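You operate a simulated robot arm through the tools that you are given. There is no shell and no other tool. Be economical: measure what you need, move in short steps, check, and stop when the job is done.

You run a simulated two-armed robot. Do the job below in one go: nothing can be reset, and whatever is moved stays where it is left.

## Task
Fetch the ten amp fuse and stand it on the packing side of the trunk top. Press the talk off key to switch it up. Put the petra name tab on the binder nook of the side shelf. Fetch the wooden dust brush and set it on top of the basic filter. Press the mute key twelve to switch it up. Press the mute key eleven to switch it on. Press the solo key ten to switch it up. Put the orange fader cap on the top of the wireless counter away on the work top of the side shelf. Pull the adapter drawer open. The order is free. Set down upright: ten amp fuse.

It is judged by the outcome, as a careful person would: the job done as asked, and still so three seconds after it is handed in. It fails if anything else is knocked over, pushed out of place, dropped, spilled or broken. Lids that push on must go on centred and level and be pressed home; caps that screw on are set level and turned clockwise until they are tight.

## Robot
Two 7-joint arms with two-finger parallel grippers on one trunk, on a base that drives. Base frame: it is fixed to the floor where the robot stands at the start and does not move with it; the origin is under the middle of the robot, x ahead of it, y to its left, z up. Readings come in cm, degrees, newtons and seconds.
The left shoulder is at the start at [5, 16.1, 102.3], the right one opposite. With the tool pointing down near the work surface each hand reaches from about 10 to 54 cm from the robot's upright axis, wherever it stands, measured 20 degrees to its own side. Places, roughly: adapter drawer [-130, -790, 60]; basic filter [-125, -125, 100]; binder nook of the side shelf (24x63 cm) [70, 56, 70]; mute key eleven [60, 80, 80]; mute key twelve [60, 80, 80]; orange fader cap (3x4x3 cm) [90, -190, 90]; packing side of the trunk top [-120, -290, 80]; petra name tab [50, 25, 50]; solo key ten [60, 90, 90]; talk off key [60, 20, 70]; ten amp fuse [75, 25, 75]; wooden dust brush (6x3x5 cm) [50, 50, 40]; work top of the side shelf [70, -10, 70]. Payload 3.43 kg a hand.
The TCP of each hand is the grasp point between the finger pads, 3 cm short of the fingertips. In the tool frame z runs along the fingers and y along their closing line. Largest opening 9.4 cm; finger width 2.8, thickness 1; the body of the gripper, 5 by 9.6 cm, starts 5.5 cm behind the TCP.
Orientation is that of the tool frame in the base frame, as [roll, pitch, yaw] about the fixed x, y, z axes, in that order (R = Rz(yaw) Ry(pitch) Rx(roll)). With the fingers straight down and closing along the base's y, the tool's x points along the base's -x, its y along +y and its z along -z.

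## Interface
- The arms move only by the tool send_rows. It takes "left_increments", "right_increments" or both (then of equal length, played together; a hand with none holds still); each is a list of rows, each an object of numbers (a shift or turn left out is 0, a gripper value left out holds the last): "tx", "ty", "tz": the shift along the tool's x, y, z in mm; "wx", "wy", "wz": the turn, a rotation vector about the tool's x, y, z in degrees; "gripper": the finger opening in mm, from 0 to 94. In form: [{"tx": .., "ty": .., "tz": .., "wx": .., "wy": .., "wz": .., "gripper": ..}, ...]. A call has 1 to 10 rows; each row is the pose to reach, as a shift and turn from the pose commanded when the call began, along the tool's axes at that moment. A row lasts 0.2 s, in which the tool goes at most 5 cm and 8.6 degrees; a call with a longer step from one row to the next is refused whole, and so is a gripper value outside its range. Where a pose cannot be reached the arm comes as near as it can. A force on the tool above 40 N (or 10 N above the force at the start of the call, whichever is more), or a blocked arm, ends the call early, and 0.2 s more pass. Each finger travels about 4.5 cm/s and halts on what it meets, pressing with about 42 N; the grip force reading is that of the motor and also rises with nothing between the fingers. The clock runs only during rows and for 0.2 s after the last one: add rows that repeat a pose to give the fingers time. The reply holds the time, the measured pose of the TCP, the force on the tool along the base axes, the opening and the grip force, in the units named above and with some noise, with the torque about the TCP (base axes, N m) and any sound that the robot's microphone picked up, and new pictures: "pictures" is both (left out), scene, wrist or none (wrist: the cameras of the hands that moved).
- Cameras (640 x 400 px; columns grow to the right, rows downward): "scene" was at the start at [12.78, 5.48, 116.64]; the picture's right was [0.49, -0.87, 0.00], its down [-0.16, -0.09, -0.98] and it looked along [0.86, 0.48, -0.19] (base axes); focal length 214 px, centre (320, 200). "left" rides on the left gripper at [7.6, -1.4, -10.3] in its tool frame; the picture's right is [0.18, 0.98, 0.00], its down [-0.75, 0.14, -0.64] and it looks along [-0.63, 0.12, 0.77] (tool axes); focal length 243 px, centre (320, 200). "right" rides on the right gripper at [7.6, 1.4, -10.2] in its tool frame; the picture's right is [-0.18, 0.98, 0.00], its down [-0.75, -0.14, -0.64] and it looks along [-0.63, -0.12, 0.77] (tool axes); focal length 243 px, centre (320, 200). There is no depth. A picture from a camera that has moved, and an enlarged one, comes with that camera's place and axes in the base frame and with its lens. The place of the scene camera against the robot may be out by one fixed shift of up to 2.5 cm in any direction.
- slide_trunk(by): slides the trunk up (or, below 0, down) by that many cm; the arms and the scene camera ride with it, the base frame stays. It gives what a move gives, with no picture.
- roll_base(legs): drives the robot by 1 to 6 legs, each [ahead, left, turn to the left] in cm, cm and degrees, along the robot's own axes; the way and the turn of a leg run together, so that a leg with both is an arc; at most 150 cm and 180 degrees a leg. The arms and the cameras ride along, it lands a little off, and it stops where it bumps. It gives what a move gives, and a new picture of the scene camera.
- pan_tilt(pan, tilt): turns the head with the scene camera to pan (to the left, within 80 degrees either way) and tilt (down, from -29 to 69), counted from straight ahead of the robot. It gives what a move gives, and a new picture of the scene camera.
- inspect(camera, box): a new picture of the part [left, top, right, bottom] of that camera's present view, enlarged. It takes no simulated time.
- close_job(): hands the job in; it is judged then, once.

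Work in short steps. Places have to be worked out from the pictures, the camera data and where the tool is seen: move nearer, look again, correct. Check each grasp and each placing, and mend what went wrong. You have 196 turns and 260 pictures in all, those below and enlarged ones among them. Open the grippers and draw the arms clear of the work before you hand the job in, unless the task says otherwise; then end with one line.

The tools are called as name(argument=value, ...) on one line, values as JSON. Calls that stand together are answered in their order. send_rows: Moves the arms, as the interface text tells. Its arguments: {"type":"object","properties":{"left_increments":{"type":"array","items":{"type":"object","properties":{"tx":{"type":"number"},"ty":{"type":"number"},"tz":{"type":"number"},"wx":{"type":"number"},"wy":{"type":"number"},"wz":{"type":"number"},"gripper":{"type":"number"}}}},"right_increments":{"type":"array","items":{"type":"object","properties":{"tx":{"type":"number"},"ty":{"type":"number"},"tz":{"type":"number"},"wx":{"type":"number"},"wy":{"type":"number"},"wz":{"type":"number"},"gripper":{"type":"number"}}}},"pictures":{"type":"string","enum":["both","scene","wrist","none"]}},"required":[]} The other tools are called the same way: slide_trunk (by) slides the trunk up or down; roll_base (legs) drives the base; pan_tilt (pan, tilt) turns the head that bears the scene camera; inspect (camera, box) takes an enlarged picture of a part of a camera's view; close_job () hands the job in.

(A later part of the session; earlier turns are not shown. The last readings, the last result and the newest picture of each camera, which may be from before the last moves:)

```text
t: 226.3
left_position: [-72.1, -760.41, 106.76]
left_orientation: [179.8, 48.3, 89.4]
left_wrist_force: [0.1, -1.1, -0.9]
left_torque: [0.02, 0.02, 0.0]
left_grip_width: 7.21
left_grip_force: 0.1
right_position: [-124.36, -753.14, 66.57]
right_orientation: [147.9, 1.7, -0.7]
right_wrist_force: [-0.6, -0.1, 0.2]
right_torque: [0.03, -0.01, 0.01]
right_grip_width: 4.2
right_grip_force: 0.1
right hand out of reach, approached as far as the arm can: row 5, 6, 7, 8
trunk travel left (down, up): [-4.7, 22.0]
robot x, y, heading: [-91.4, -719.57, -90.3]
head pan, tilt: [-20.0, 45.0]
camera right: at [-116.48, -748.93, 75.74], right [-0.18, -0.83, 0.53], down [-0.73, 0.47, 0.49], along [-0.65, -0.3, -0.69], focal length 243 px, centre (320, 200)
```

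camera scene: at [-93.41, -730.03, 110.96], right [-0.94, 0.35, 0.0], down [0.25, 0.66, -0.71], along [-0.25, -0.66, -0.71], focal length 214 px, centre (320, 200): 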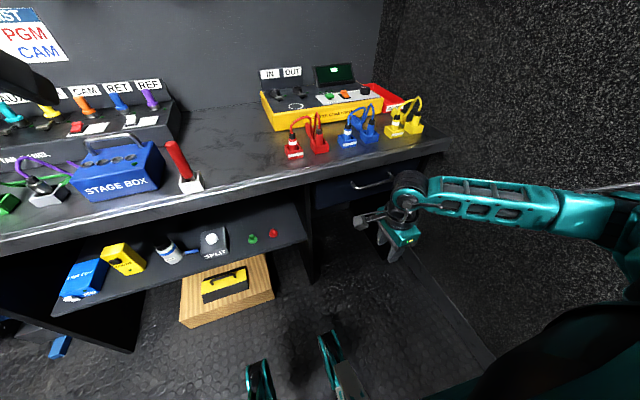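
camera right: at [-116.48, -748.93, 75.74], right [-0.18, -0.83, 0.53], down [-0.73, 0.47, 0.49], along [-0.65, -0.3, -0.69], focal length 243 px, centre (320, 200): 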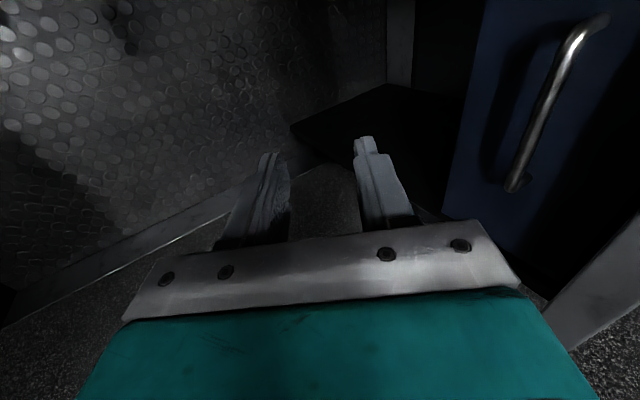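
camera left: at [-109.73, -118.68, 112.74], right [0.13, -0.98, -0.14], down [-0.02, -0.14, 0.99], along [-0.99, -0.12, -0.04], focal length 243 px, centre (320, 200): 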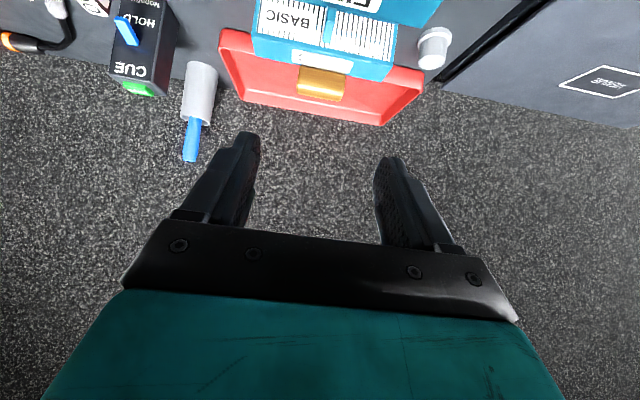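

Got 32° tilt; handle bar measured: x −121…−132, y≈−770, z≈69.4. I narrow the gripper to 2.6 cm and move to just above/in front of the bar centre.

send_rows(right_increments=[{"tx": -7, "ty": 30, "tz": -15, "gripper": 26}, {"tx": -14, "ty": 65, "tz": -20}, {"tx": -21, "ty": 100, "tz": -15}, {"tx": -21, "ty": 135, "tz": -8}, {"tx": -21, "ty": 154, "tz": -4}, {"tx": -21, "ty": 154, "tz": -4}], pictures="both")

inspect(camera="scene", box=[290, 100, 450, 220])

```text
t: 227.7
left_position: [-71.84, -760.4, 106.8]
left_orientation: [179.9, 48.3, 89.4]
left_wrist_force: [0.1, 0.3, -0.4]
left_torque: [-0.01, 0.0, 0.0]
left_grip_width: 7.2
left_grip_force: 0.0
right_position: [-126.41, -765.86, 75.22]
right_orientation: [147.9, 1.5, -0.8]
right_wrist_force: [0.5, -0.2, -1.0]
right_torque: [-0.01, 0.03, -0.05]
right_grip_width: 2.59
right_grip_force: 0.0
trunk travel left (down, up): [-4.7, 22.0]
robot x, y, heading: [-91.46, -719.12, -90.4]
head pan, tilt: [-20.0, 45.0]
camera scene: at [-93.4, -730.03, 110.97], right [-0.94, 0.35, 0.0], down [0.25, 0.66, -0.71], along [-0.25, -0.66, -0.71], focal length 214 px, centre (320, 200)
camera right: at [-118.59, -761.64, 84.46], right [-0.18, -0.83, 0.53], down [-0.73, 0.47, 0.49], along [-0.65, -0.3, -0.69], focal length 243 px, centre (320, 200)
```

scene: 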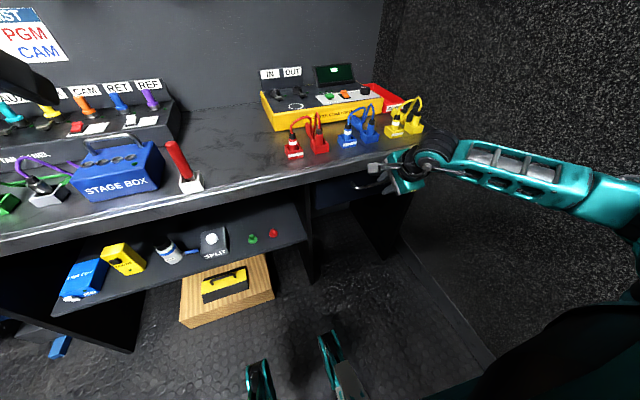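
right: 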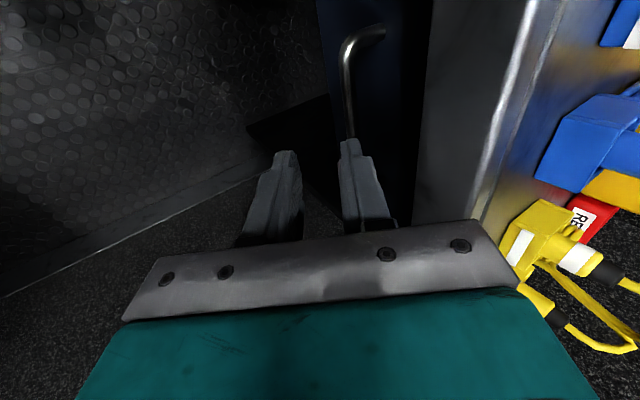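

```text
3.33 times, centred on (370, 160) of scene
camera zoom: at [-93.4, -730.03, 110.97], right [-0.94, 0.35, 0.0], down [0.25, 0.66, -0.71], along [-0.25, -0.66, -0.71], focal length 715 px, centre (153, 333)
```

zoom: 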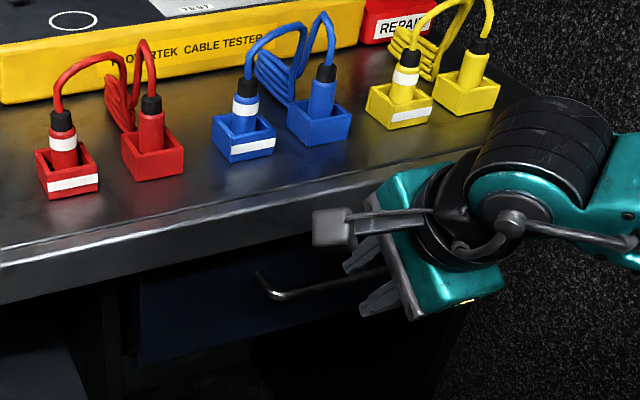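

Re-triangulating with both wrist views: bar at y≈−773.3, z≈68.4, x −122…−134. I align along the approach axis and advance part way.

send_rows(right_increments=[{"tx": -9, "ty": 12}, {"tx": -18, "ty": 24}, {"tx": -18, "ty": 24, "tz": 20}, {"tx": -18, "ty": 24, "tz": 42}], pictures="wrist")

inspect(camera="scene", box=[290, 100, 450, 220])

```text
t: 228.7
left_position: [-72.05, -760.46, 106.77]
left_orientation: [179.9, 48.3, 89.5]
left_wrist_force: [0.2, -0.6, 1.0]
left_torque: [-0.02, -0.02, 0.01]
left_grip_width: 7.19
left_grip_force: 0.1
right_position: [-128.38, -770.04, 73.03]
right_orientation: [147.8, 1.6, -0.7]
right_wrist_force: [0.1, 0.1, -0.1]
right_torque: [0.01, -0.01, -0.01]
right_grip_width: 2.59
right_grip_force: 0.1
trunk travel left (down, up): [-4.7, 22.0]
robot x, y, heading: [-90.84, -719.18, -90.4]
head pan, tilt: [-20.0, 45.0]
camera right: at [-120.51, -765.91, 82.23], right [-0.18, -0.83, 0.53], down [-0.73, 0.47, 0.49], along [-0.65, -0.3, -0.69], focal length 243 px, centre (320, 200)
```

right: 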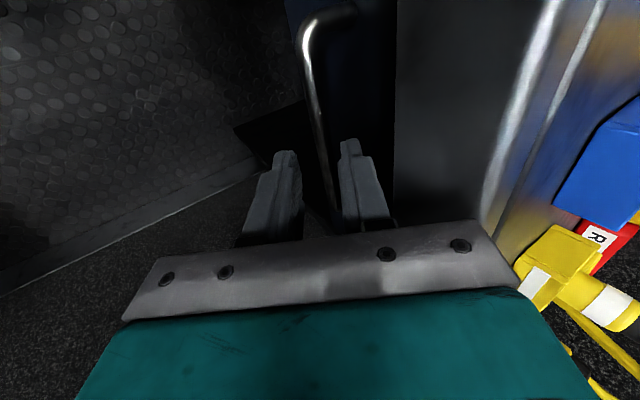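

```text
3.33 times, centred on (370, 160) of scene
camera zoom: at [-93.4, -730.04, 110.97], right [-0.94, 0.35, 0.0], down [0.25, 0.66, -0.71], along [-0.25, -0.66, -0.71], focal length 715 px, centre (153, 333)
```

zoom: 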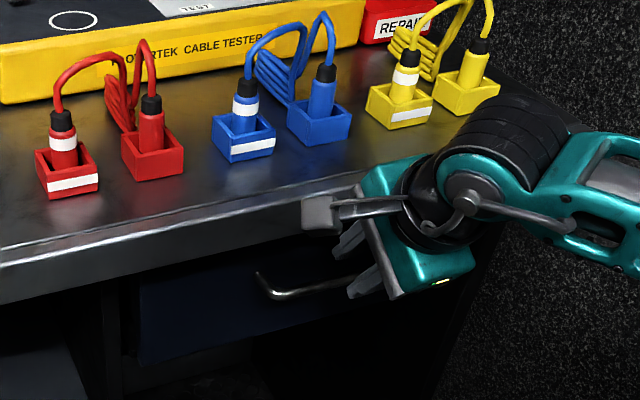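

Bar is centred between the fingers. Advance 3.5 cm along the tool axis.

send_rows(right_increments=[{"tz": 12, "ty": 1}, {"tz": 24, "ty": 1}, {"tz": 35, "ty": 1}], pictures="wrist")

inspect(camera="scene", box=[330, 130, 450, 220])

```text
t: 229.3
left_position: [-72.07, -760.19, 106.87]
left_orientation: [179.9, 48.5, 89.5]
left_wrist_force: [-0.8, 0.0, -0.2]
left_torque: [0.0, -0.04, 0.0]
left_grip_width: 7.2
left_grip_force: 0.0
right_position: [-128.46, -771.01, 71.96]
right_orientation: [147.1, 1.7, -0.4]
right_wrist_force: [0.9, 27.7, 15.1]
right_torque: [-2.11, -0.3, 0.75]
right_grip_width: 2.62
right_grip_force: 0.1
trunk travel left (down, up): [-4.7, 22.0]
robot x, y, heading: [-91.47, -719.22, -90.7]
head pan, tilt: [-20.0, 45.0]
stopped in row 2 (right hand): the force on the tool passed its limit (the readings are from after the stop); the commanded pose is now the measured one
camera right: at [-120.55, -766.67, 81.13], right [-0.18, -0.82, 0.54], down [-0.74, 0.47, 0.48], along [-0.65, -0.31, -0.69], focal length 243 px, centre (320, 200)
```

right: 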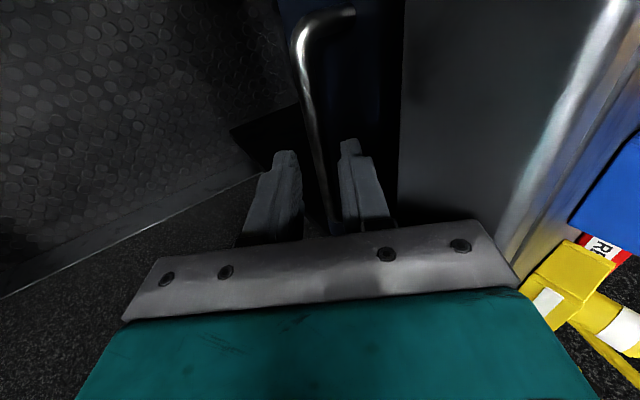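

```text
4.44 times, centred on (390, 175) of scene
camera zoom: at [-93.36, -729.62, 111.04], right [-0.94, 0.35, 0.0], down [0.25, 0.66, -0.71], along [-0.25, -0.66, -0.7], focal length 953 px, centre (9, 311)
```

zoom: 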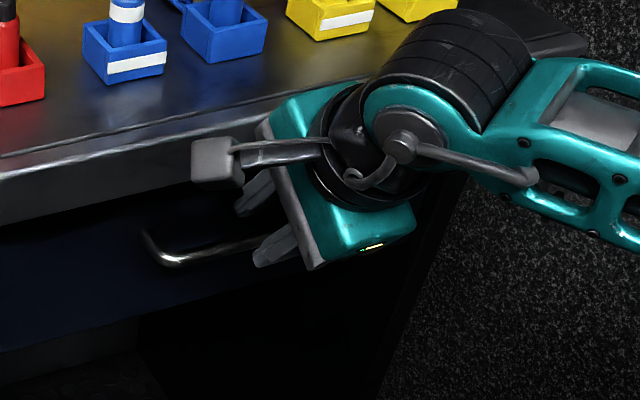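

The gripper body meets the counter edge (force 8 cm above TCP). I need more tilt: I back off, lower the trunk and try pitching further.

send_rows(right_increments=[{"tz": -20}, {"tz": -50}, {"tz": -80, "ty": -20}, {"tz": -80, "ty": -60}], pictures="none")

slide_trunk(by=-4.6)

send_rows(right_increments=[{"wx": -8}, {"wx": -16}, {"wx": -24}, {"wx": -30}], pictures="none")

```text
t: 230.3
left_position: [-72.06, -760.38, 106.59]
left_orientation: [-180.0, 48.2, 89.4]
left_wrist_force: [0.8, -0.5, -0.7]
left_torque: [-0.01, 0.0, -0.03]
left_grip_width: 7.2
left_grip_force: 0.1
right_position: [-128.33, -761.86, 75.09]
right_orientation: [147.6, 1.6, -0.6]
right_wrist_force: [0.5, -1.2, -1.1]
right_torque: [-0.01, -0.02, -0.01]
right_grip_width: 2.61
right_grip_force: 0.0
trunk travel left (down, up): [-4.7, 22.0]
robot x, y, heading: [-91.53, -719.27, -90.4]
head pan, tilt: [-20.0, 45.0]
```

```text
t: 231.2
left_position: [-72.18, -760.52, 102.05]
left_orientation: [180.0, 48.3, 89.4]
left_wrist_force: [-0.9, -0.3, -0.5]
left_torque: [0.03, 0.0, 0.01]
left_grip_width: 7.19
left_grip_force: 0.0
right_position: [-128.37, -761.9, 70.53]
right_orientation: [147.5, 1.6, -0.6]
right_wrist_force: [0.0, 0.3, 0.6]
right_torque: [0.01, -0.02, 0.0]
right_grip_width: 2.58
right_grip_force: 0.1
trunk travel left (down, up): [-0.1, 26.6]
robot x, y, heading: [-91.44, -719.56, -90.7]
head pan, tilt: [-20.0, 45.0]
```

```text
t: 232.2
left_position: [-72.19, -760.48, 102.16]
left_orientation: [179.9, 48.4, 89.3]
left_wrist_force: [-0.2, 0.2, -0.3]
left_torque: [0.01, -0.01, 0.01]
left_grip_width: 7.18
left_grip_force: 0.1
right_position: [-128.19, -761.86, 70.33]
right_orientation: [117.7, 1.8, -0.4]
right_wrist_force: [0.0, 0.5, -0.7]
right_torque: [-0.07, 0.02, 0.0]
right_grip_width: 2.59
right_grip_force: 0.1
right hand out of reach, approached as far as the arm can: row 3
trunk travel left (down, up): [-0.1, 26.6]
robot x, y, heading: [-91.39, -719.04, -90.6]
head pan, tilt: [-20.0, 45.0]
```

Now 28° below horizontal — ideal. I realign (3.6 cm forward-up) and advance part way.

send_rows(right_increments=[{"ty": 20}, {"ty": 36, "tz": 15}, {"ty": 36, "tz": 45}, {"ty": 36, "tz": 60}], pictures="wrist")

inspect(camera="scene", box=[310, 120, 450, 220])

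```text
t: 233.2
left_position: [-72.13, -760.48, 101.99]
left_orientation: [179.9, 48.3, 89.4]
left_wrist_force: [-0.6, 0.5, 0.4]
left_torque: [0.01, 0.0, 0.02]
left_grip_width: 7.21
left_grip_force: 0.0
right_position: [-128.48, -768.77, 70.92]
right_orientation: [117.6, 1.6, -0.6]
right_wrist_force: [0.2, 0.4, -0.2]
right_torque: [0.0, 0.03, 0.0]
right_grip_width: 2.57
right_grip_force: 0.0
trunk travel left (down, up): [-0.1, 26.6]
robot x, y, heading: [-91.28, -719.56, -90.8]
head pan, tilt: [-20.0, 45.0]
camera right: at [-120.49, -760.42, 76.73], right [-0.16, -0.45, 0.88], down [-0.74, 0.64, 0.19], along [-0.65, -0.62, -0.44], focal length 243 px, centre (320, 200)
```

right: 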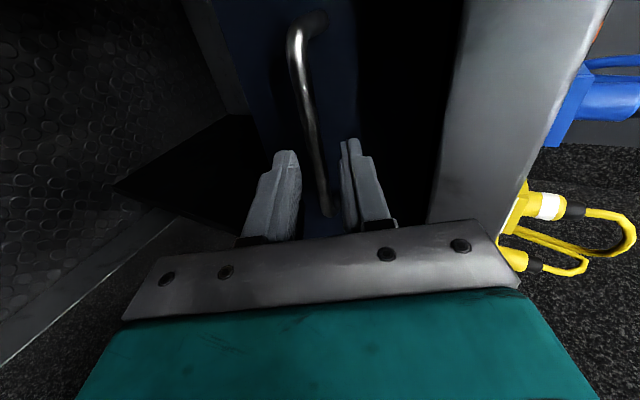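

```text
4.00 times, centred on (380, 170) of scene
camera zoom: at [-93.42, -729.98, 106.37], right [-0.94, 0.35, 0.0], down [0.25, 0.66, -0.71], along [-0.25, -0.66, -0.71], focal length 858 px, centre (80, 320)
```

zoom: 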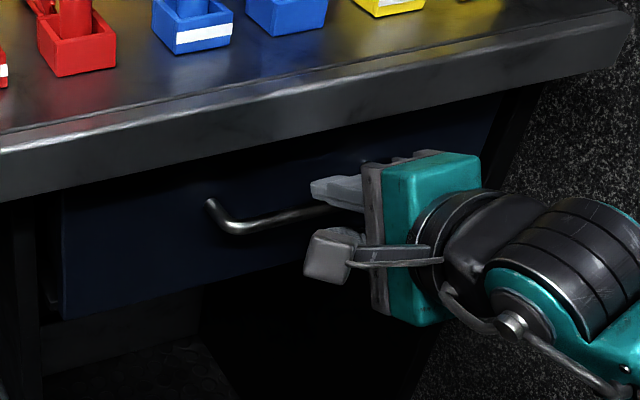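

Aligned. Advance 3 cm and check.

send_rows(right_increments=[{"tz": 12}, {"tz": 24}, {"tz": 31}], pictures="wrist")

```text
t: 234.0
left_position: [-72.06, -760.44, 102.2]
left_orientation: [179.9, 48.2, 89.4]
left_wrist_force: [-0.6, -0.3, 0.6]
left_torque: [-0.02, 0.03, -0.01]
left_grip_width: 7.19
left_grip_force: 0.0
right_position: [-128.52, -771.6, 69.44]
right_orientation: [117.6, 1.7, -0.6]
right_wrist_force: [-0.1, -0.1, 0.6]
right_torque: [0.02, 0.02, 0.01]
right_grip_width: 2.59
right_grip_force: 0.2
trunk travel left (down, up): [-0.1, 26.6]
robot x, y, heading: [-90.86, -719.2, -90.5]
head pan, tilt: [-20.0, 45.0]
camera right: at [-120.59, -763.25, 75.32], right [-0.16, -0.45, 0.88], down [-0.74, 0.64, 0.19], along [-0.65, -0.62, -0.44], focal length 243 px, centre (320, 200)
```

right: 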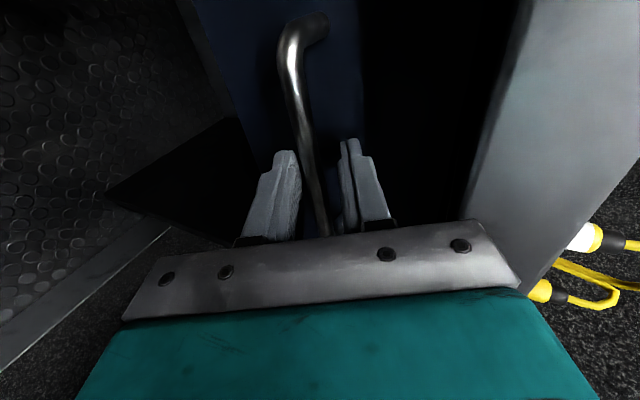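

No contact; I close to see whether the bar is between the pads.

send_rows(right_increments=[{"gripper": 3}, {"gripper": 3}, {"gripper": 3}, {"gripper": 3}], pictures="wrist")

```text
t: 235.0
left_position: [-72.23, -760.51, 102.06]
left_orientation: [179.7, 48.3, 89.3]
left_wrist_force: [1.1, 0.3, 0.1]
left_torque: [0.02, 0.0, 0.0]
left_grip_width: 7.22
left_grip_force: 0.0
right_position: [-128.44, -771.45, 69.16]
right_orientation: [118.3, 1.4, -0.8]
right_wrist_force: [1.3, 19.6, -16.9]
right_torque: [0.52, -1.24, -0.54]
right_grip_width: 1.19
right_grip_force: 45.0
trunk travel left (down, up): [-0.1, 26.6]
robot x, y, heading: [-91.41, -719.2, -90.8]
head pan, tilt: [-20.0, 45.0]
camera right: at [-120.61, -763.16, 75.03], right [-0.17, -0.46, 0.87], down [-0.74, 0.64, 0.2], along [-0.65, -0.61, -0.45], focal length 243 px, centre (320, 200)
```

right: 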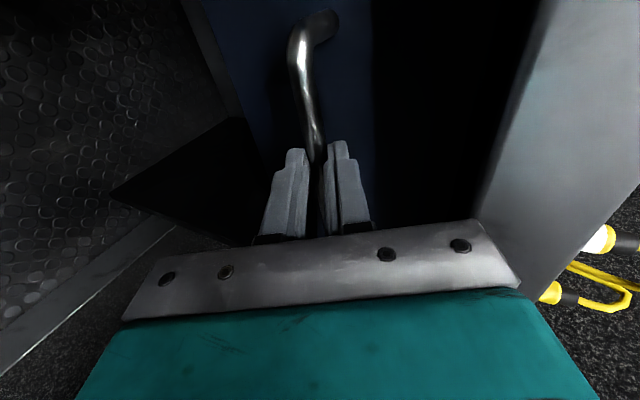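

Bar gripped (1.2 cm). I pull straight back (+y) in small steps.

send_rows(right_increments=[{"ty": -7, "tz": -13}, {"ty": -14, "tz": -27}, {"ty": -21, "tz": -40}, {"ty": -28, "tz": -53}, {"ty": -35, "tz": -66}, {"ty": -42, "tz": -80}], pictures="both")

```text
t: 236.4
left_position: [-72.17, -760.6, 102.0]
left_orientation: [179.8, 48.2, 89.3]
left_wrist_force: [-0.7, 0.1, 1.0]
left_torque: [-0.02, 0.01, -0.02]
left_grip_width: 7.19
left_grip_force: 0.1
right_position: [-128.39, -762.6, 69.06]
right_orientation: [117.9, 1.6, -0.8]
right_wrist_force: [2.7, 0.6, -20.8]
right_torque: [0.45, -1.13, -0.61]
right_grip_width: 1.2
right_grip_force: 45.0
trunk travel left (down, up): [-0.1, 26.6]
robot x, y, heading: [-91.18, -718.87, -90.9]
head pan, tilt: [-20.0, 45.0]
camera scene: at [-93.52, -730.09, 106.34], right [-0.94, 0.35, 0.0], down [0.25, 0.66, -0.71], along [-0.25, -0.66, -0.71], focal length 214 px, centre (320, 200)
camera right: at [-120.61, -754.23, 74.98], right [-0.17, -0.46, 0.87], down [-0.74, 0.64, 0.2], along [-0.65, -0.61, -0.45], focal length 243 px, centre (320, 200)
```

scene: 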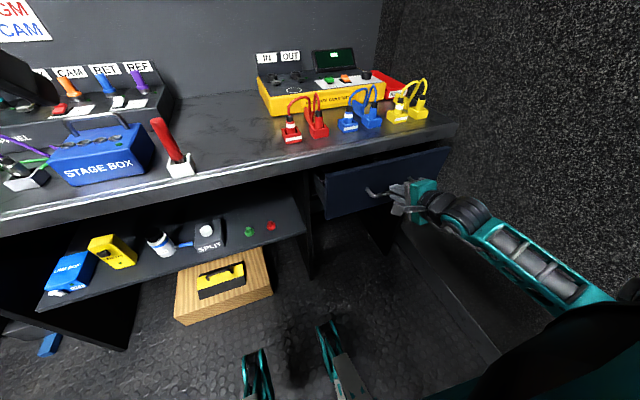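
right: 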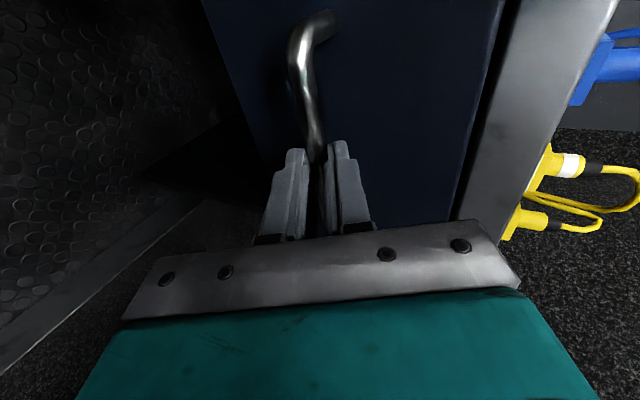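

The drawer came out ~9 cm. I keep pulling.

send_rows(right_increments=[{"ty": -7, "tz": -13}, {"ty": -14, "tz": -27}, {"ty": -21, "tz": -40}, {"ty": -28, "tz": -53}, {"ty": -35, "tz": -66}, {"ty": -42, "tz": -80}, {"ty": -49, "tz": -93}, {"ty": -56, "tz": -106}], pictures="scene")

```text
t: 238.2
left_position: [-72.38, -760.64, 102.23]
left_orientation: [179.6, 48.2, 89.2]
left_wrist_force: [-0.3, -0.2, -0.1]
left_torque: [0.0, 0.02, -0.01]
left_grip_width: 7.2
left_grip_force: 0.0
right_position: [-128.43, -750.61, 69.1]
right_orientation: [118.0, 1.7, -0.9]
right_wrist_force: [-7.3, 0.4, -20.5]
right_torque: [0.39, -1.22, -0.56]
right_grip_width: 1.18
right_grip_force: 45.1
trunk travel left (down, up): [-0.1, 26.6]
robot x, y, heading: [-91.2, -719.16, -90.3]
head pan, tilt: [-20.0, 45.0]
camera scene: at [-93.58, -730.06, 106.35], right [-0.94, 0.35, 0.0], down [0.25, 0.66, -0.71], along [-0.25, -0.66, -0.71], focal length 214 px, centre (320, 200)
```

scene: 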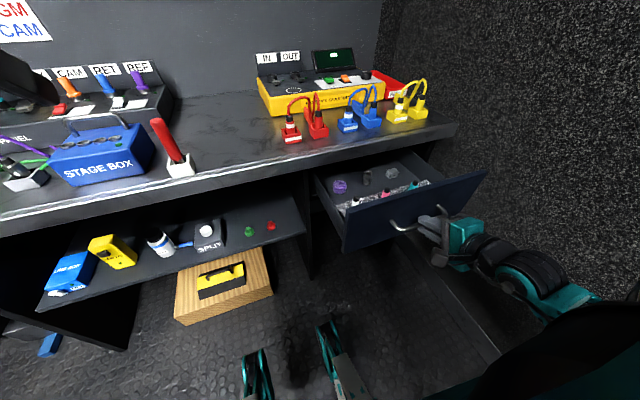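

21 cm out, adapters visible inside. I pull a bit further to find the stop.

send_rows(right_increments=[{"ty": -7, "tz": -13}, {"ty": -14, "tz": -27}, {"ty": -21, "tz": -40}, {"ty": -28, "tz": -53}], pictures="scene")

```text
t: 239.2
left_position: [-72.32, -760.53, 102.12]
left_orientation: [179.6, 48.3, 89.3]
left_wrist_force: [0.6, -0.2, 0.1]
left_torque: [0.04, -0.03, 0.0]
left_grip_width: 7.2
left_grip_force: 0.1
right_position: [-128.38, -744.44, 69.12]
right_orientation: [118.2, 1.5, -0.8]
right_wrist_force: [-13.3, 0.5, -19.7]
right_torque: [0.44, -0.98, -0.96]
right_grip_width: 1.17
right_grip_force: 45.2
trunk travel left (down, up): [-0.1, 26.6]
robot x, y, heading: [-90.83, -719.12, -90.6]
head pan, tilt: [-20.0, 45.0]
camera scene: at [-93.6, -730.04, 106.35], right [-0.94, 0.35, 0.0], down [0.25, 0.66, -0.71], along [-0.25, -0.66, -0.71], focal length 214 px, centre (320, 200)
```

scene: 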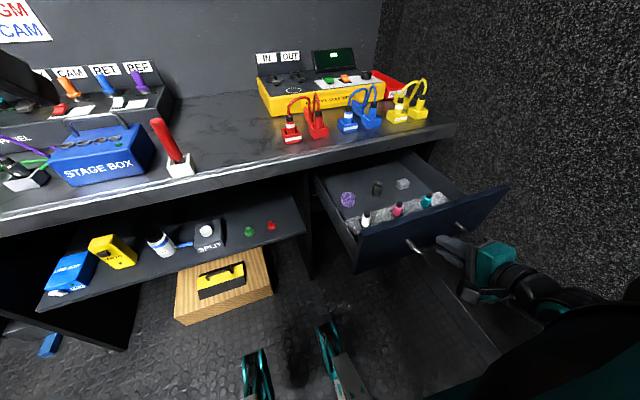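

Open by ~27 cm, plenty. I release the handle and withdraw the hand.

send_rows(right_increments=[{"gripper": 26}, {"gripper": 26}, {"gripper": 26}, {"tz": -15}, {"tz": -35}, {"tz": -50}], pictures="both")

```text
t: 240.6
left_position: [-72.08, -760.44, 102.09]
left_orientation: [179.8, 48.3, 89.4]
left_wrist_force: [-0.5, -0.4, -0.6]
left_torque: [-0.02, 0.0, -0.01]
left_grip_width: 7.21
left_grip_force: 0.1
right_position: [-128.35, -740.25, 71.43]
right_orientation: [117.3, 1.6, -0.4]
right_wrist_force: [-0.3, 0.1, -0.1]
right_torque: [-0.01, 0.0, -0.03]
right_grip_width: 2.6
right_grip_force: 0.0
right hand out of reach, approached as far as the arm can: row 6
trunk travel left (down, up): [-0.1, 26.6]
robot x, y, heading: [-91.11, -719.64, -90.6]
head pan, tilt: [-20.0, 45.0]
camera scene: at [-93.42, -729.97, 106.37], right [-0.94, 0.35, 0.0], down [0.25, 0.66, -0.71], along [-0.25, -0.66, -0.71], focal length 214 px, centre (320, 200)
camera right: at [-120.62, -731.8, 77.15], right [-0.16, -0.45, 0.88], down [-0.74, 0.64, 0.19], along [-0.65, -0.62, -0.44], focal length 243 px, centre (320, 200)
```

scene: 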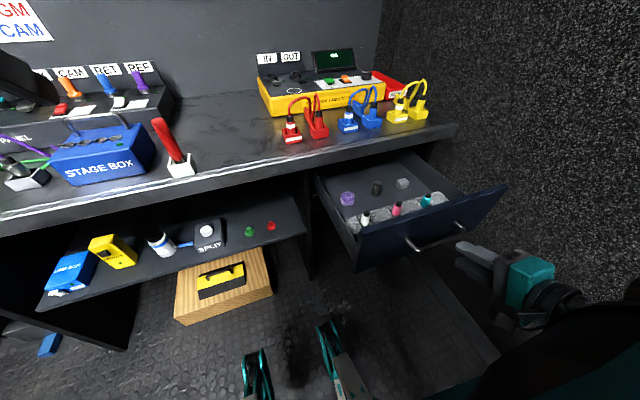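
right: 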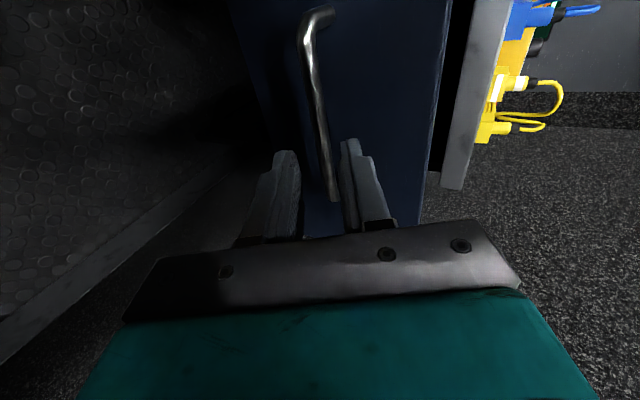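

Clear of the handle. I move left away from the drawer and then reverse up the aisle.

roll_base(legs=[[0, 72, 0.6], [-140, 0, 0], [-145, 0, 0]])

```text
t: 257.9
left_position: [4.03, -476.81, 102.11]
left_orientation: [179.9, 48.3, 88.1]
left_wrist_force: [-0.4, 0.4, -0.4]
left_torque: [0.0, -0.01, 0.01]
left_grip_width: 7.21
left_grip_force: 0.0
right_position: [-51.9, -455.41, 71.4]
right_orientation: [117.5, 1.6, -1.8]
right_wrist_force: [0.7, 1.1, 0.3]
right_torque: [-0.02, 0.03, 0.0]
right_grip_width: 2.61
right_grip_force: 0.2
trunk travel left (down, up): [-0.1, 26.6]
robot x, y, heading: [-14.07, -435.51, -91.8]
head pan, tilt: [-20.0, 45.0]
camera scene: at [-16.6, -445.99, 106.37], right [-0.93, 0.37, 0.0], down [0.26, 0.66, -0.71], along [-0.26, -0.66, -0.71], focal length 214 px, centre (320, 200)
```

scene: 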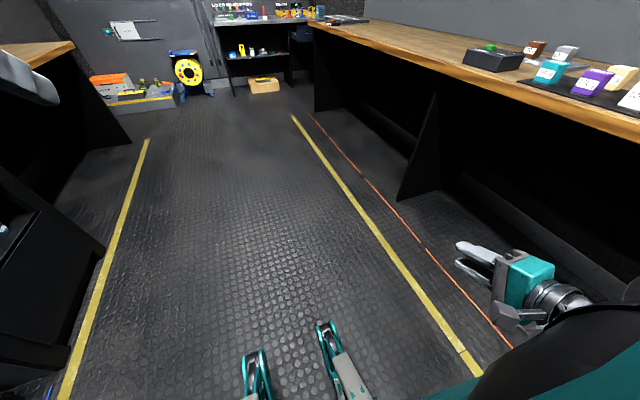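

Continue reversing with a heading correction.

roll_base(legs=[[0, 0, 1.8], [-125, 0, 0], [-125, 0, 0]])

pan_tilt(pan=75, tilt=25)

```text
t: 270.5
left_position: [9.38, -228.44, 102.17]
left_orientation: [179.8, 48.3, 87.9]
left_wrist_force: [-0.9, 1.2, -0.3]
left_torque: [0.0, -0.02, 0.0]
left_grip_width: 7.2
left_grip_force: 0.1
right_position: [-46.61, -206.59, 71.33]
right_orientation: [117.5, 1.6, -1.9]
right_wrist_force: [0.4, 0.2, -0.6]
right_torque: [0.0, -0.02, 0.0]
right_grip_width: 2.62
right_grip_force: 0.0
trunk travel left (down, up): [-0.1, 26.6]
robot x, y, heading: [-8.85, -186.6, -91.7]
head pan, tilt: [-20.0, 45.0]
camera scene: at [-11.29, -197.34, 106.37], right [-0.93, 0.37, 0.0], down [0.26, 0.66, -0.71], along [-0.26, -0.66, -0.71], focal length 214 px, centre (320, 200)
```

scene: 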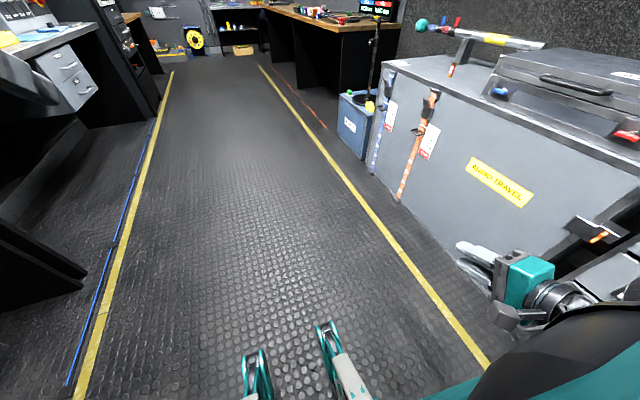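

```text
t: 272.2
left_position: [9.21, -228.27, 102.02]
left_orientation: [-180.0, 48.3, 88.0]
left_wrist_force: [-0.6, 0.2, 0.2]
left_torque: [-0.01, -0.01, 0.0]
left_grip_width: 7.2
left_grip_force: 0.0
right_position: [-46.49, -206.8, 71.44]
right_orientation: [117.5, 1.6, -1.9]
right_wrist_force: [0.7, -0.3, 0.5]
right_torque: [-0.01, -0.01, -0.01]
right_grip_width: 2.64
right_grip_force: 0.1
trunk travel left (down, up): [-0.1, 26.6]
robot x, y, heading: [-9.03, -186.83, -92.0]
head pan, tilt: [75.0, 25.0]
camera scene: at [0.55, -192.48, 109.42], right [-0.29, -0.96, 0.0], down [-0.4, 0.12, -0.91], along [0.87, -0.26, -0.42], focal length 214 px, centre (320, 200)
```

scene: 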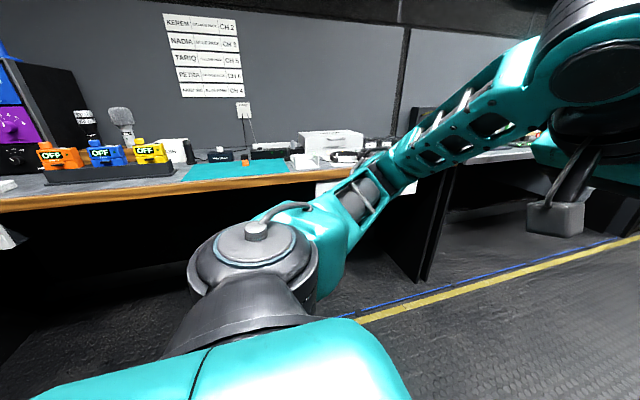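

I see a small orange piece on the teal mat – the fader cap. I turn to face the counter.

roll_base(legs=[[0, 0, 92]])

pan_tilt(pan=0, tilt=25)

inspect(camera="scene", box=[220, 110, 460, 260])

```text
t: 276.5
left_position: [31.71, -166.13, 102.17]
left_orientation: [179.9, 48.3, -178.7]
left_wrist_force: [-1.1, -0.1, -0.2]
left_torque: [-0.02, 0.02, 0.01]
left_grip_width: 7.2
left_grip_force: 0.2
right_position: [13.38, -223.23, 71.37]
right_orientation: [117.5, 1.6, 91.3]
right_wrist_force: [-0.2, -0.3, -0.7]
right_torque: [0.03, -0.02, 0.0]
right_grip_width: 2.59
right_grip_force: 0.0
trunk travel left (down, up): [-0.1, 26.6]
robot x, y, heading: [-8.83, -186.55, 1.6]
head pan, tilt: [75.0, 25.0]
camera scene: at [-1.95, -176.75, 109.42], right [0.97, -0.24, 0.0], down [-0.1, -0.41, -0.91], along [0.21, 0.88, -0.42], focal length 214 px, centre (320, 200)
```

scene: 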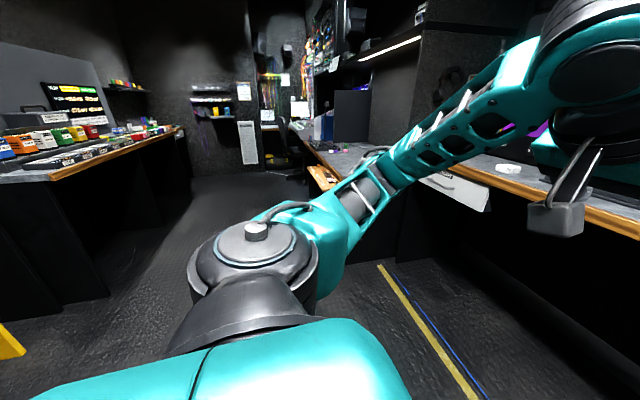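

```text
t: 278.0
left_position: [31.7, -166.2, 102.08]
left_orientation: [179.9, 48.3, -178.7]
left_wrist_force: [0.1, 0.5, 0.4]
left_torque: [0.0, 0.0, 0.04]
left_grip_width: 7.2
left_grip_force: 0.1
right_position: [13.3, -223.26, 71.36]
right_orientation: [117.5, 1.6, 91.2]
right_wrist_force: [0.8, 0.3, -0.4]
right_torque: [0.01, 0.03, 0.02]
right_grip_width: 2.58
right_grip_force: 0.0
trunk travel left (down, up): [-0.1, 26.6]
robot x, y, heading: [-8.53, -186.77, 1.6]
head pan, tilt: [0.0, 25.0]
camera scene: at [5.08, -185.48, 109.42], right [0.02, -1.0, 0.0], down [-0.42, -0.01, -0.91], along [0.91, 0.02, -0.42], focal length 214 px, centre (320, 200)
```

scene: 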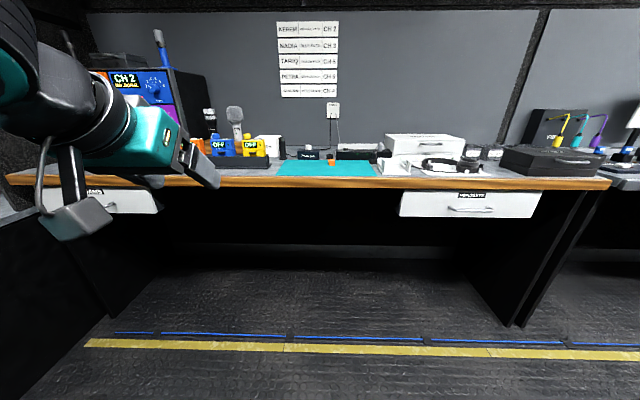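

```text
2.67 times, centred on (340, 185) of scene
camera zoom: at [5.08, -185.48, 109.42], right [0.02, -1.0, 0.0], down [-0.42, -0.01, -0.91], along [0.91, 0.02, -0.42], focal length 572 px, centre (267, 240)
```

zoom: 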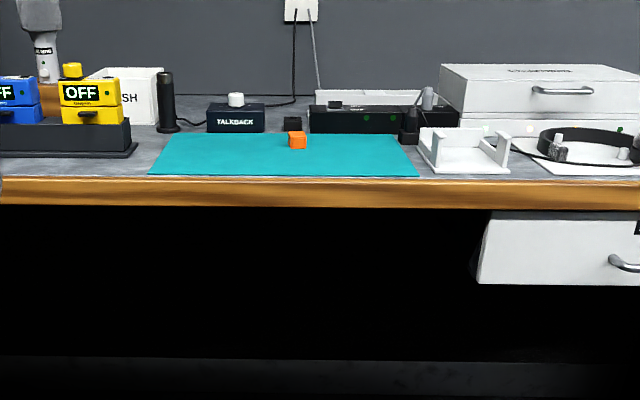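

Cap at ≈[93, −188, 86]. I raise the trunk 10 cm, and drive closer so the left hand lines up with it.

slide_trunk(by=10)

roll_base(legs=[[0, -20, -1.6], [33, 0, 0]])

send_rows(left_increments=[{"tz": 0}], pictures="wrist")

```text
t: 279.3
left_position: [31.74, -166.24, 112.08]
left_orientation: [180.0, 48.3, -178.6]
left_wrist_force: [-0.1, -0.5, 1.0]
left_torque: [-0.03, -0.02, 0.0]
left_grip_width: 7.22
left_grip_force: 0.0
right_position: [13.43, -223.25, 81.32]
right_orientation: [117.5, 1.5, 91.3]
right_wrist_force: [0.5, 0.0, 0.2]
right_torque: [0.0, -0.08, -0.02]
right_grip_width: 2.6
right_grip_force: 0.0
trunk travel left (down, up): [-10.1, 16.6]
robot x, y, heading: [-8.88, -186.66, 1.2]
head pan, tilt: [0.0, 25.0]
```

```text
t: 282.7
left_position: [65.23, -187.4, 112.06]
left_orientation: [180.0, 48.4, 180.0]
left_wrist_force: [0.5, -0.2, -0.4]
left_torque: [-0.02, -0.01, 0.0]
left_grip_width: 7.23
left_grip_force: 0.2
right_position: [45.46, -243.91, 81.41]
right_orientation: [117.5, 1.6, 89.9]
right_wrist_force: [-0.2, -0.4, 0.7]
right_torque: [0.01, -0.02, -0.04]
right_grip_width: 2.63
right_grip_force: 0.1
trunk travel left (down, up): [-10.1, 16.6]
robot x, y, heading: [23.86, -206.3, -0.2]
head pan, tilt: [0.0, 25.0]
camera scene: at [38.09, -205.95, 119.42], right [0.0, -1.0, 0.0], down [-0.42, 0.0, -0.91], along [0.91, 0.0, -0.42], focal length 214 px, centre (320, 200)
```

scene: 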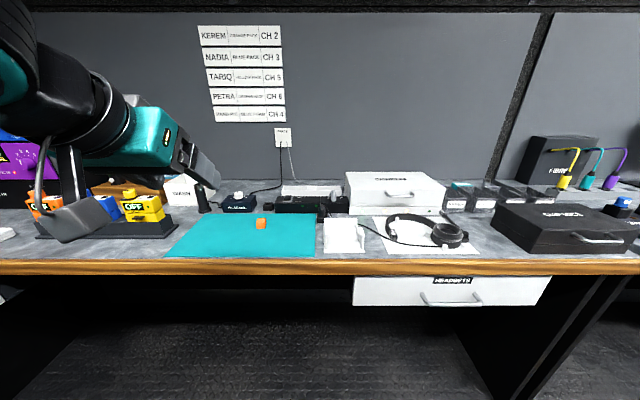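

```text
t: 283.1
left_position: [65.15, -187.35, 112.13]
left_orientation: [179.8, 48.3, 179.9]
left_wrist_force: [-0.1, 0.0, -0.4]
left_torque: [0.01, 0.0, 0.02]
left_grip_width: 7.2
left_grip_force: 0.0
right_position: [45.43, -243.75, 81.28]
right_orientation: [117.3, 1.5, 89.9]
right_wrist_force: [-0.4, -0.1, -0.2]
right_torque: [0.0, 0.02, 0.02]
right_grip_width: 2.61
right_grip_force: 0.0
trunk travel left (down, up): [-10.1, 16.6]
robot x, y, heading: [24.04, -207.2, -0.1]
head pan, tilt: [0.0, 25.0]
camera left: at [52.5, -188.96, 113.34], right [-0.12, 0.98, -0.14], down [0.02, 0.14, 0.99], along [0.99, 0.12, -0.04], focal length 243 px, centre (320, 200)
```

left: 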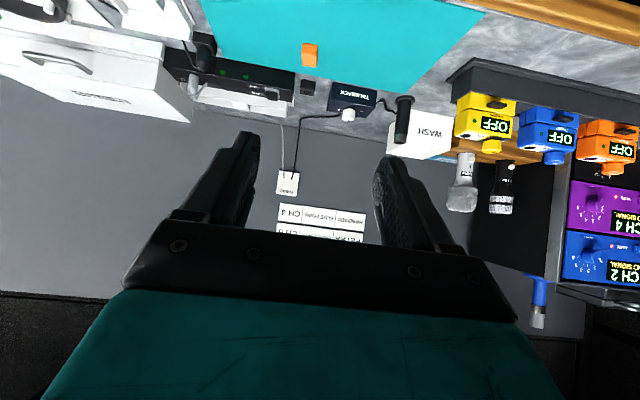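

Cap located at ≈[92.7, −189.3, 87.5]. I drive 13 cm closer, then move the open hand over it with a steeper tilt.

roll_base(legs=[[13, 0, 0]])

send_rows(left_increments=[{"wy": 4, "tx": 18, "tz": 26, "ty": -5, "gripper": 60}, {"wy": 9, "tx": 32, "tz": 60, "ty": -10}, {"wy": 14, "tx": 46, "tz": 95, "ty": -15}, {"wy": 18, "tx": 56, "tz": 130, "ty": -19}, {"wy": 18, "tx": 56, "tz": 155, "ty": -19}], pictures="wrist")

```text
t: 284.4
left_position: [78.07, -187.3, 112.07]
left_orientation: [179.9, 48.3, 180.0]
left_wrist_force: [0.8, -0.3, 0.6]
left_torque: [0.01, 0.0, 0.02]
left_grip_width: 7.2
left_grip_force: 0.1
right_position: [58.28, -243.9, 81.32]
right_orientation: [117.6, 1.6, 89.9]
right_wrist_force: [0.6, 0.0, -0.1]
right_torque: [-0.01, -0.02, -0.02]
right_grip_width: 2.59
right_grip_force: 0.1
trunk travel left (down, up): [-10.1, 16.6]
robot x, y, heading: [37.2, -206.9, -0.1]
head pan, tilt: [0.0, 25.0]
camera scene: at [50.86, -205.96, 119.42], right [0.0, -1.0, 0.0], down [-0.42, 0.0, -0.91], along [0.91, 0.0, -0.42], focal length 214 px, centre (320, 200)
```

scene: 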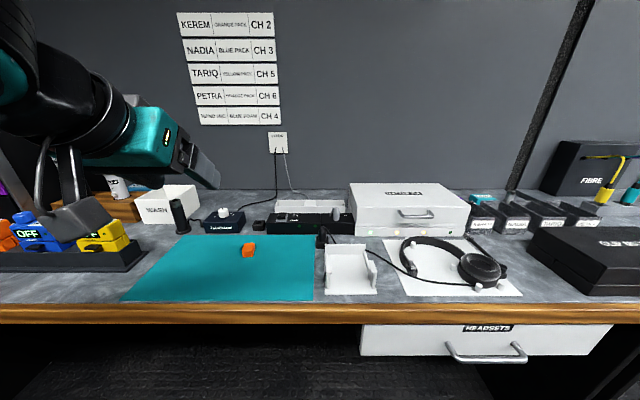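

```text
t: 285.6
left_position: [85.61, -189.21, 97.46]
left_orientation: [179.9, 30.3, 179.9]
left_wrist_force: [-0.9, 0.5, 0.8]
left_torque: [0.0, -0.01, -0.02]
left_grip_width: 5.99
left_grip_force: 0.0
right_position: [58.31, -243.98, 81.27]
right_orientation: [117.5, 1.7, 89.8]
right_wrist_force: [0.3, 0.2, 0.1]
right_torque: [0.0, 0.04, 0.03]
right_grip_width: 2.6
right_grip_force: 0.1
trunk travel left (down, up): [-10.1, 16.6]
robot x, y, heading: [37.0, -206.82, -0.1]
head pan, tilt: [0.0, 25.0]
camera left: at [73.96, -190.8, 102.64], right [-0.16, 0.98, -0.09], down [0.33, 0.14, 0.93], along [0.93, 0.12, -0.34], focal length 243 px, centre (320, 200)
```

left: 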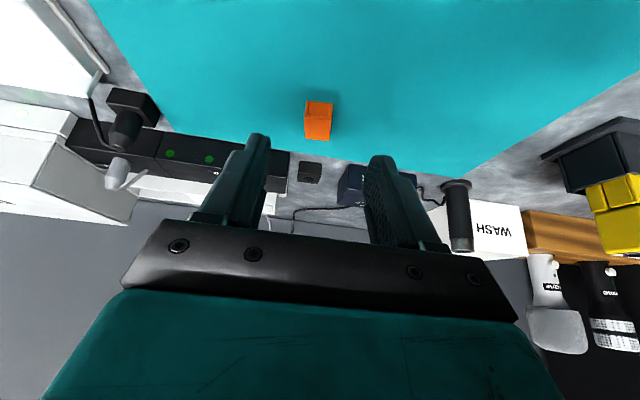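

Cap front-bottom triangulates to ≈[93.3, −189.3, 85.5]. I move above it.

send_rows(left_increments=[{"tx": -16, "tz": 25}, {"tx": -32, "tz": 50}, {"tx": -48, "tz": 74.5}, {"tx": -48, "tz": 74.5}], pictures="wrist")

```text
t: 286.6
left_position: [93.66, -189.22, 93.53]
left_orientation: [179.9, 30.3, 179.9]
left_wrist_force: [-0.1, -0.3, -0.5]
left_torque: [0.0, 0.0, -0.01]
left_grip_width: 6.0
left_grip_force: 0.0
right_position: [58.27, -244.03, 81.32]
right_orientation: [117.5, 1.6, 89.9]
right_wrist_force: [0.3, 0.5, -0.5]
right_torque: [-0.01, 0.0, 0.0]
right_grip_width: 2.58
right_grip_force: 0.1
trunk travel left (down, up): [-10.1, 16.6]
robot x, y, heading: [36.88, -206.53, -0.1]
head pan, tilt: [0.0, 25.0]
camera left: at [81.87, -190.8, 98.56], right [-0.16, 0.98, -0.09], down [0.33, 0.14, 0.93], along [0.93, 0.12, -0.34], focal length 243 px, centre (320, 200)
```

left: 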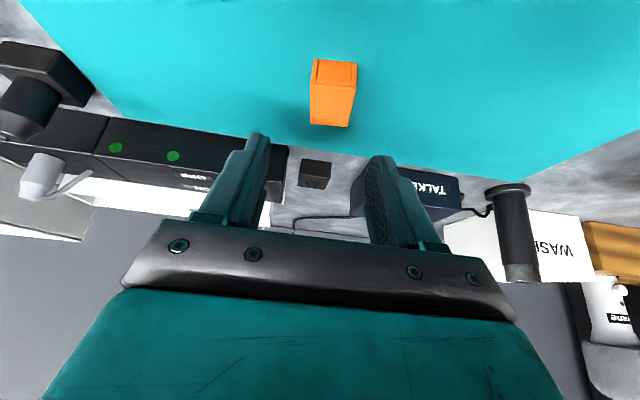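

Cap spans x≈92–94.5, z≈86–89. I descend onto it.

send_rows(left_increments=[{"tx": 14, "tz": 8}, {"tx": 24, "tz": 18}, {"tx": 30, "tz": 25}, {"tx": 34, "tz": 28.7}], pictures="wrist")

```text
t: 287.6
left_position: [92.23, -189.29, 89.66]
left_orientation: [-180.0, 30.7, 179.9]
left_wrist_force: [2.2, 1.2, 9.5]
left_torque: [-0.18, -0.12, -0.01]
left_grip_width: 5.97
left_grip_force: 0.0
right_position: [58.28, -243.94, 81.41]
right_orientation: [117.3, 1.5, 89.9]
right_wrist_force: [0.2, -0.3, 1.0]
right_torque: [0.03, -0.02, 0.03]
right_grip_width: 2.6
right_grip_force: 0.0
trunk travel left (down, up): [-10.1, 16.6]
robot x, y, heading: [36.96, -206.57, -0.0]
head pan, tilt: [0.0, 25.0]
camera left: at [80.54, -190.81, 94.65], right [-0.16, 0.98, -0.09], down [0.32, 0.14, 0.94], along [0.93, 0.12, -0.34], focal length 243 px, centre (320, 200)
```

left: 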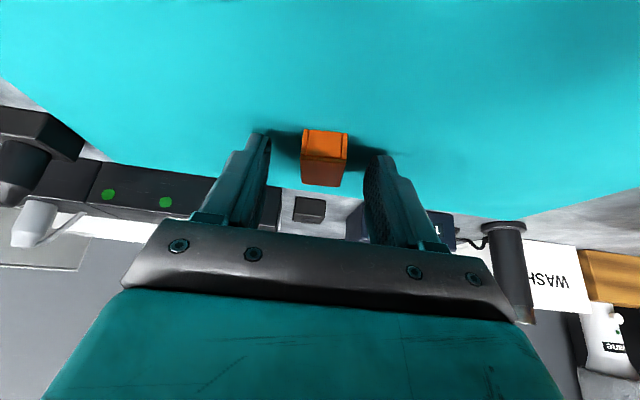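

Tips touch the mat; I raise 3 mm and close on the cap.

send_rows(left_increments=[{"tx": -2, "tz": -3}, {"tx": -2, "tz": -3, "gripper": 15}, {"tx": -2, "tz": -3, "gripper": 15}, {"tx": -2, "tz": -3, "gripper": 15}, {"tx": -2, "tz": -3, "gripper": 15}], pictures="wrist")

```text
t: 288.8
left_position: [92.18, -189.27, 89.58]
left_orientation: [179.8, 30.3, 180.0]
left_wrist_force: [-0.2, -0.5, 1.5]
left_torque: [-0.02, 0.0, 0.03]
left_grip_width: 2.35
left_grip_force: 42.2
right_position: [58.26, -243.96, 81.27]
right_orientation: [117.5, 1.6, 89.9]
right_wrist_force: [0.0, -0.8, -0.2]
right_torque: [0.03, 0.01, -0.02]
right_grip_width: 2.59
right_grip_force: 0.0
trunk travel left (down, up): [-10.1, 16.6]
robot x, y, heading: [36.72, -206.85, 0.0]
head pan, tilt: [0.0, 25.0]
camera left: at [80.51, -190.8, 94.75], right [-0.16, 0.98, -0.09], down [0.33, 0.14, 0.93], along [0.93, 0.12, -0.34], focal length 243 px, centre (320, 200)
```

left: 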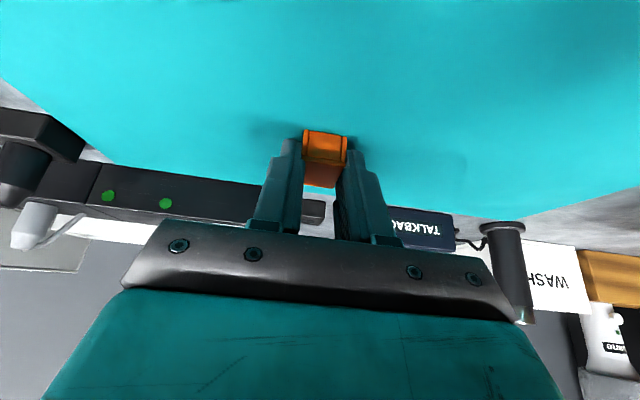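

Gripped (2.35 cm). Lift straight up 15 cm, then back off the base.

send_rows(left_increments=[{"tx": -15, "tz": -26}, {"tx": -35, "tz": -60}, {"tx": -55, "tz": -95}, {"tx": -76, "tz": -130}], pictures="wrist")

roll_base(legs=[[-52, 0, 0]])

```text
t: 289.8
left_position: [91.99, -189.16, 104.84]
left_orientation: [179.9, 30.2, 179.9]
left_wrist_force: [-0.4, -1.0, 0.0]
left_torque: [0.02, 0.02, -0.02]
left_grip_width: 2.34
left_grip_force: 42.1
right_position: [58.28, -243.92, 81.34]
right_orientation: [117.5, 1.6, 90.0]
right_wrist_force: [-0.1, -0.5, -1.3]
right_torque: [-0.03, -0.03, -0.02]
right_grip_width: 2.58
right_grip_force: 0.1
trunk travel left (down, up): [-10.1, 16.6]
robot x, y, heading: [36.62, -206.58, 0.2]
head pan, tilt: [0.0, 25.0]
camera left: at [80.32, -190.78, 110.02], right [-0.16, 0.98, -0.09], down [0.33, 0.14, 0.93], along [0.93, 0.12, -0.34], focal length 243 px, centre (320, 200)
```

left: 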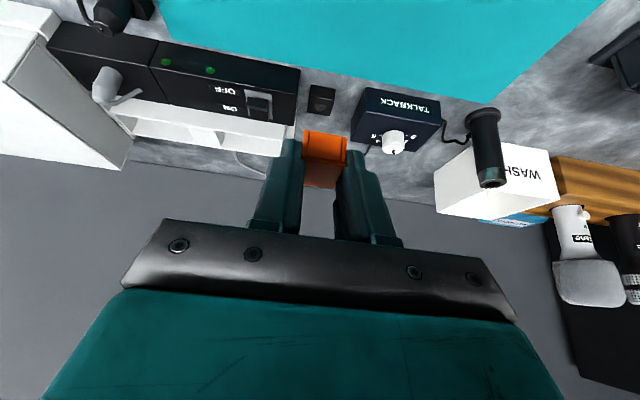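

```text
t: 292.8
left_position: [39.81, -189.19, 104.83]
left_orientation: [179.9, 30.4, 180.0]
left_wrist_force: [0.6, -0.7, 0.4]
left_torque: [0.01, -0.01, 0.0]
left_grip_width: 2.34
left_grip_force: 42.1
right_position: [5.8, -243.97, 81.38]
right_orientation: [117.4, 1.6, 90.1]
right_wrist_force: [-0.4, 0.0, -0.3]
right_torque: [0.0, 0.02, 0.0]
right_grip_width: 2.59
right_grip_force: 0.1
trunk travel left (down, up): [-10.1, 16.6]
robot x, y, heading: [-15.84, -206.79, -0.1]
head pan, tilt: [0.0, 25.0]
camera scene: at [-1.58, -205.93, 119.43], right [0.0, -1.0, 0.0], down [-0.42, 0.0, -0.91], along [0.91, 0.0, -0.42], focal length 214 px, centre (320, 200)
```

scene: 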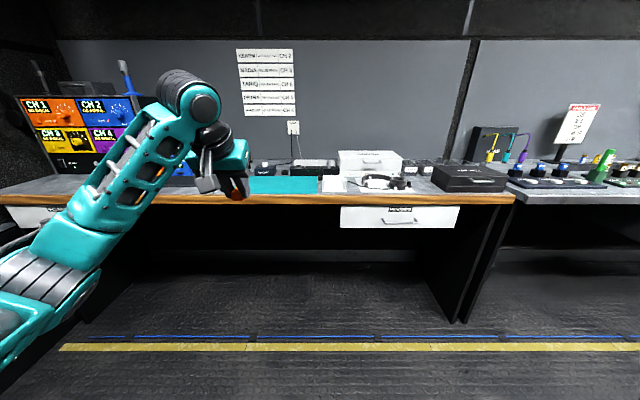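

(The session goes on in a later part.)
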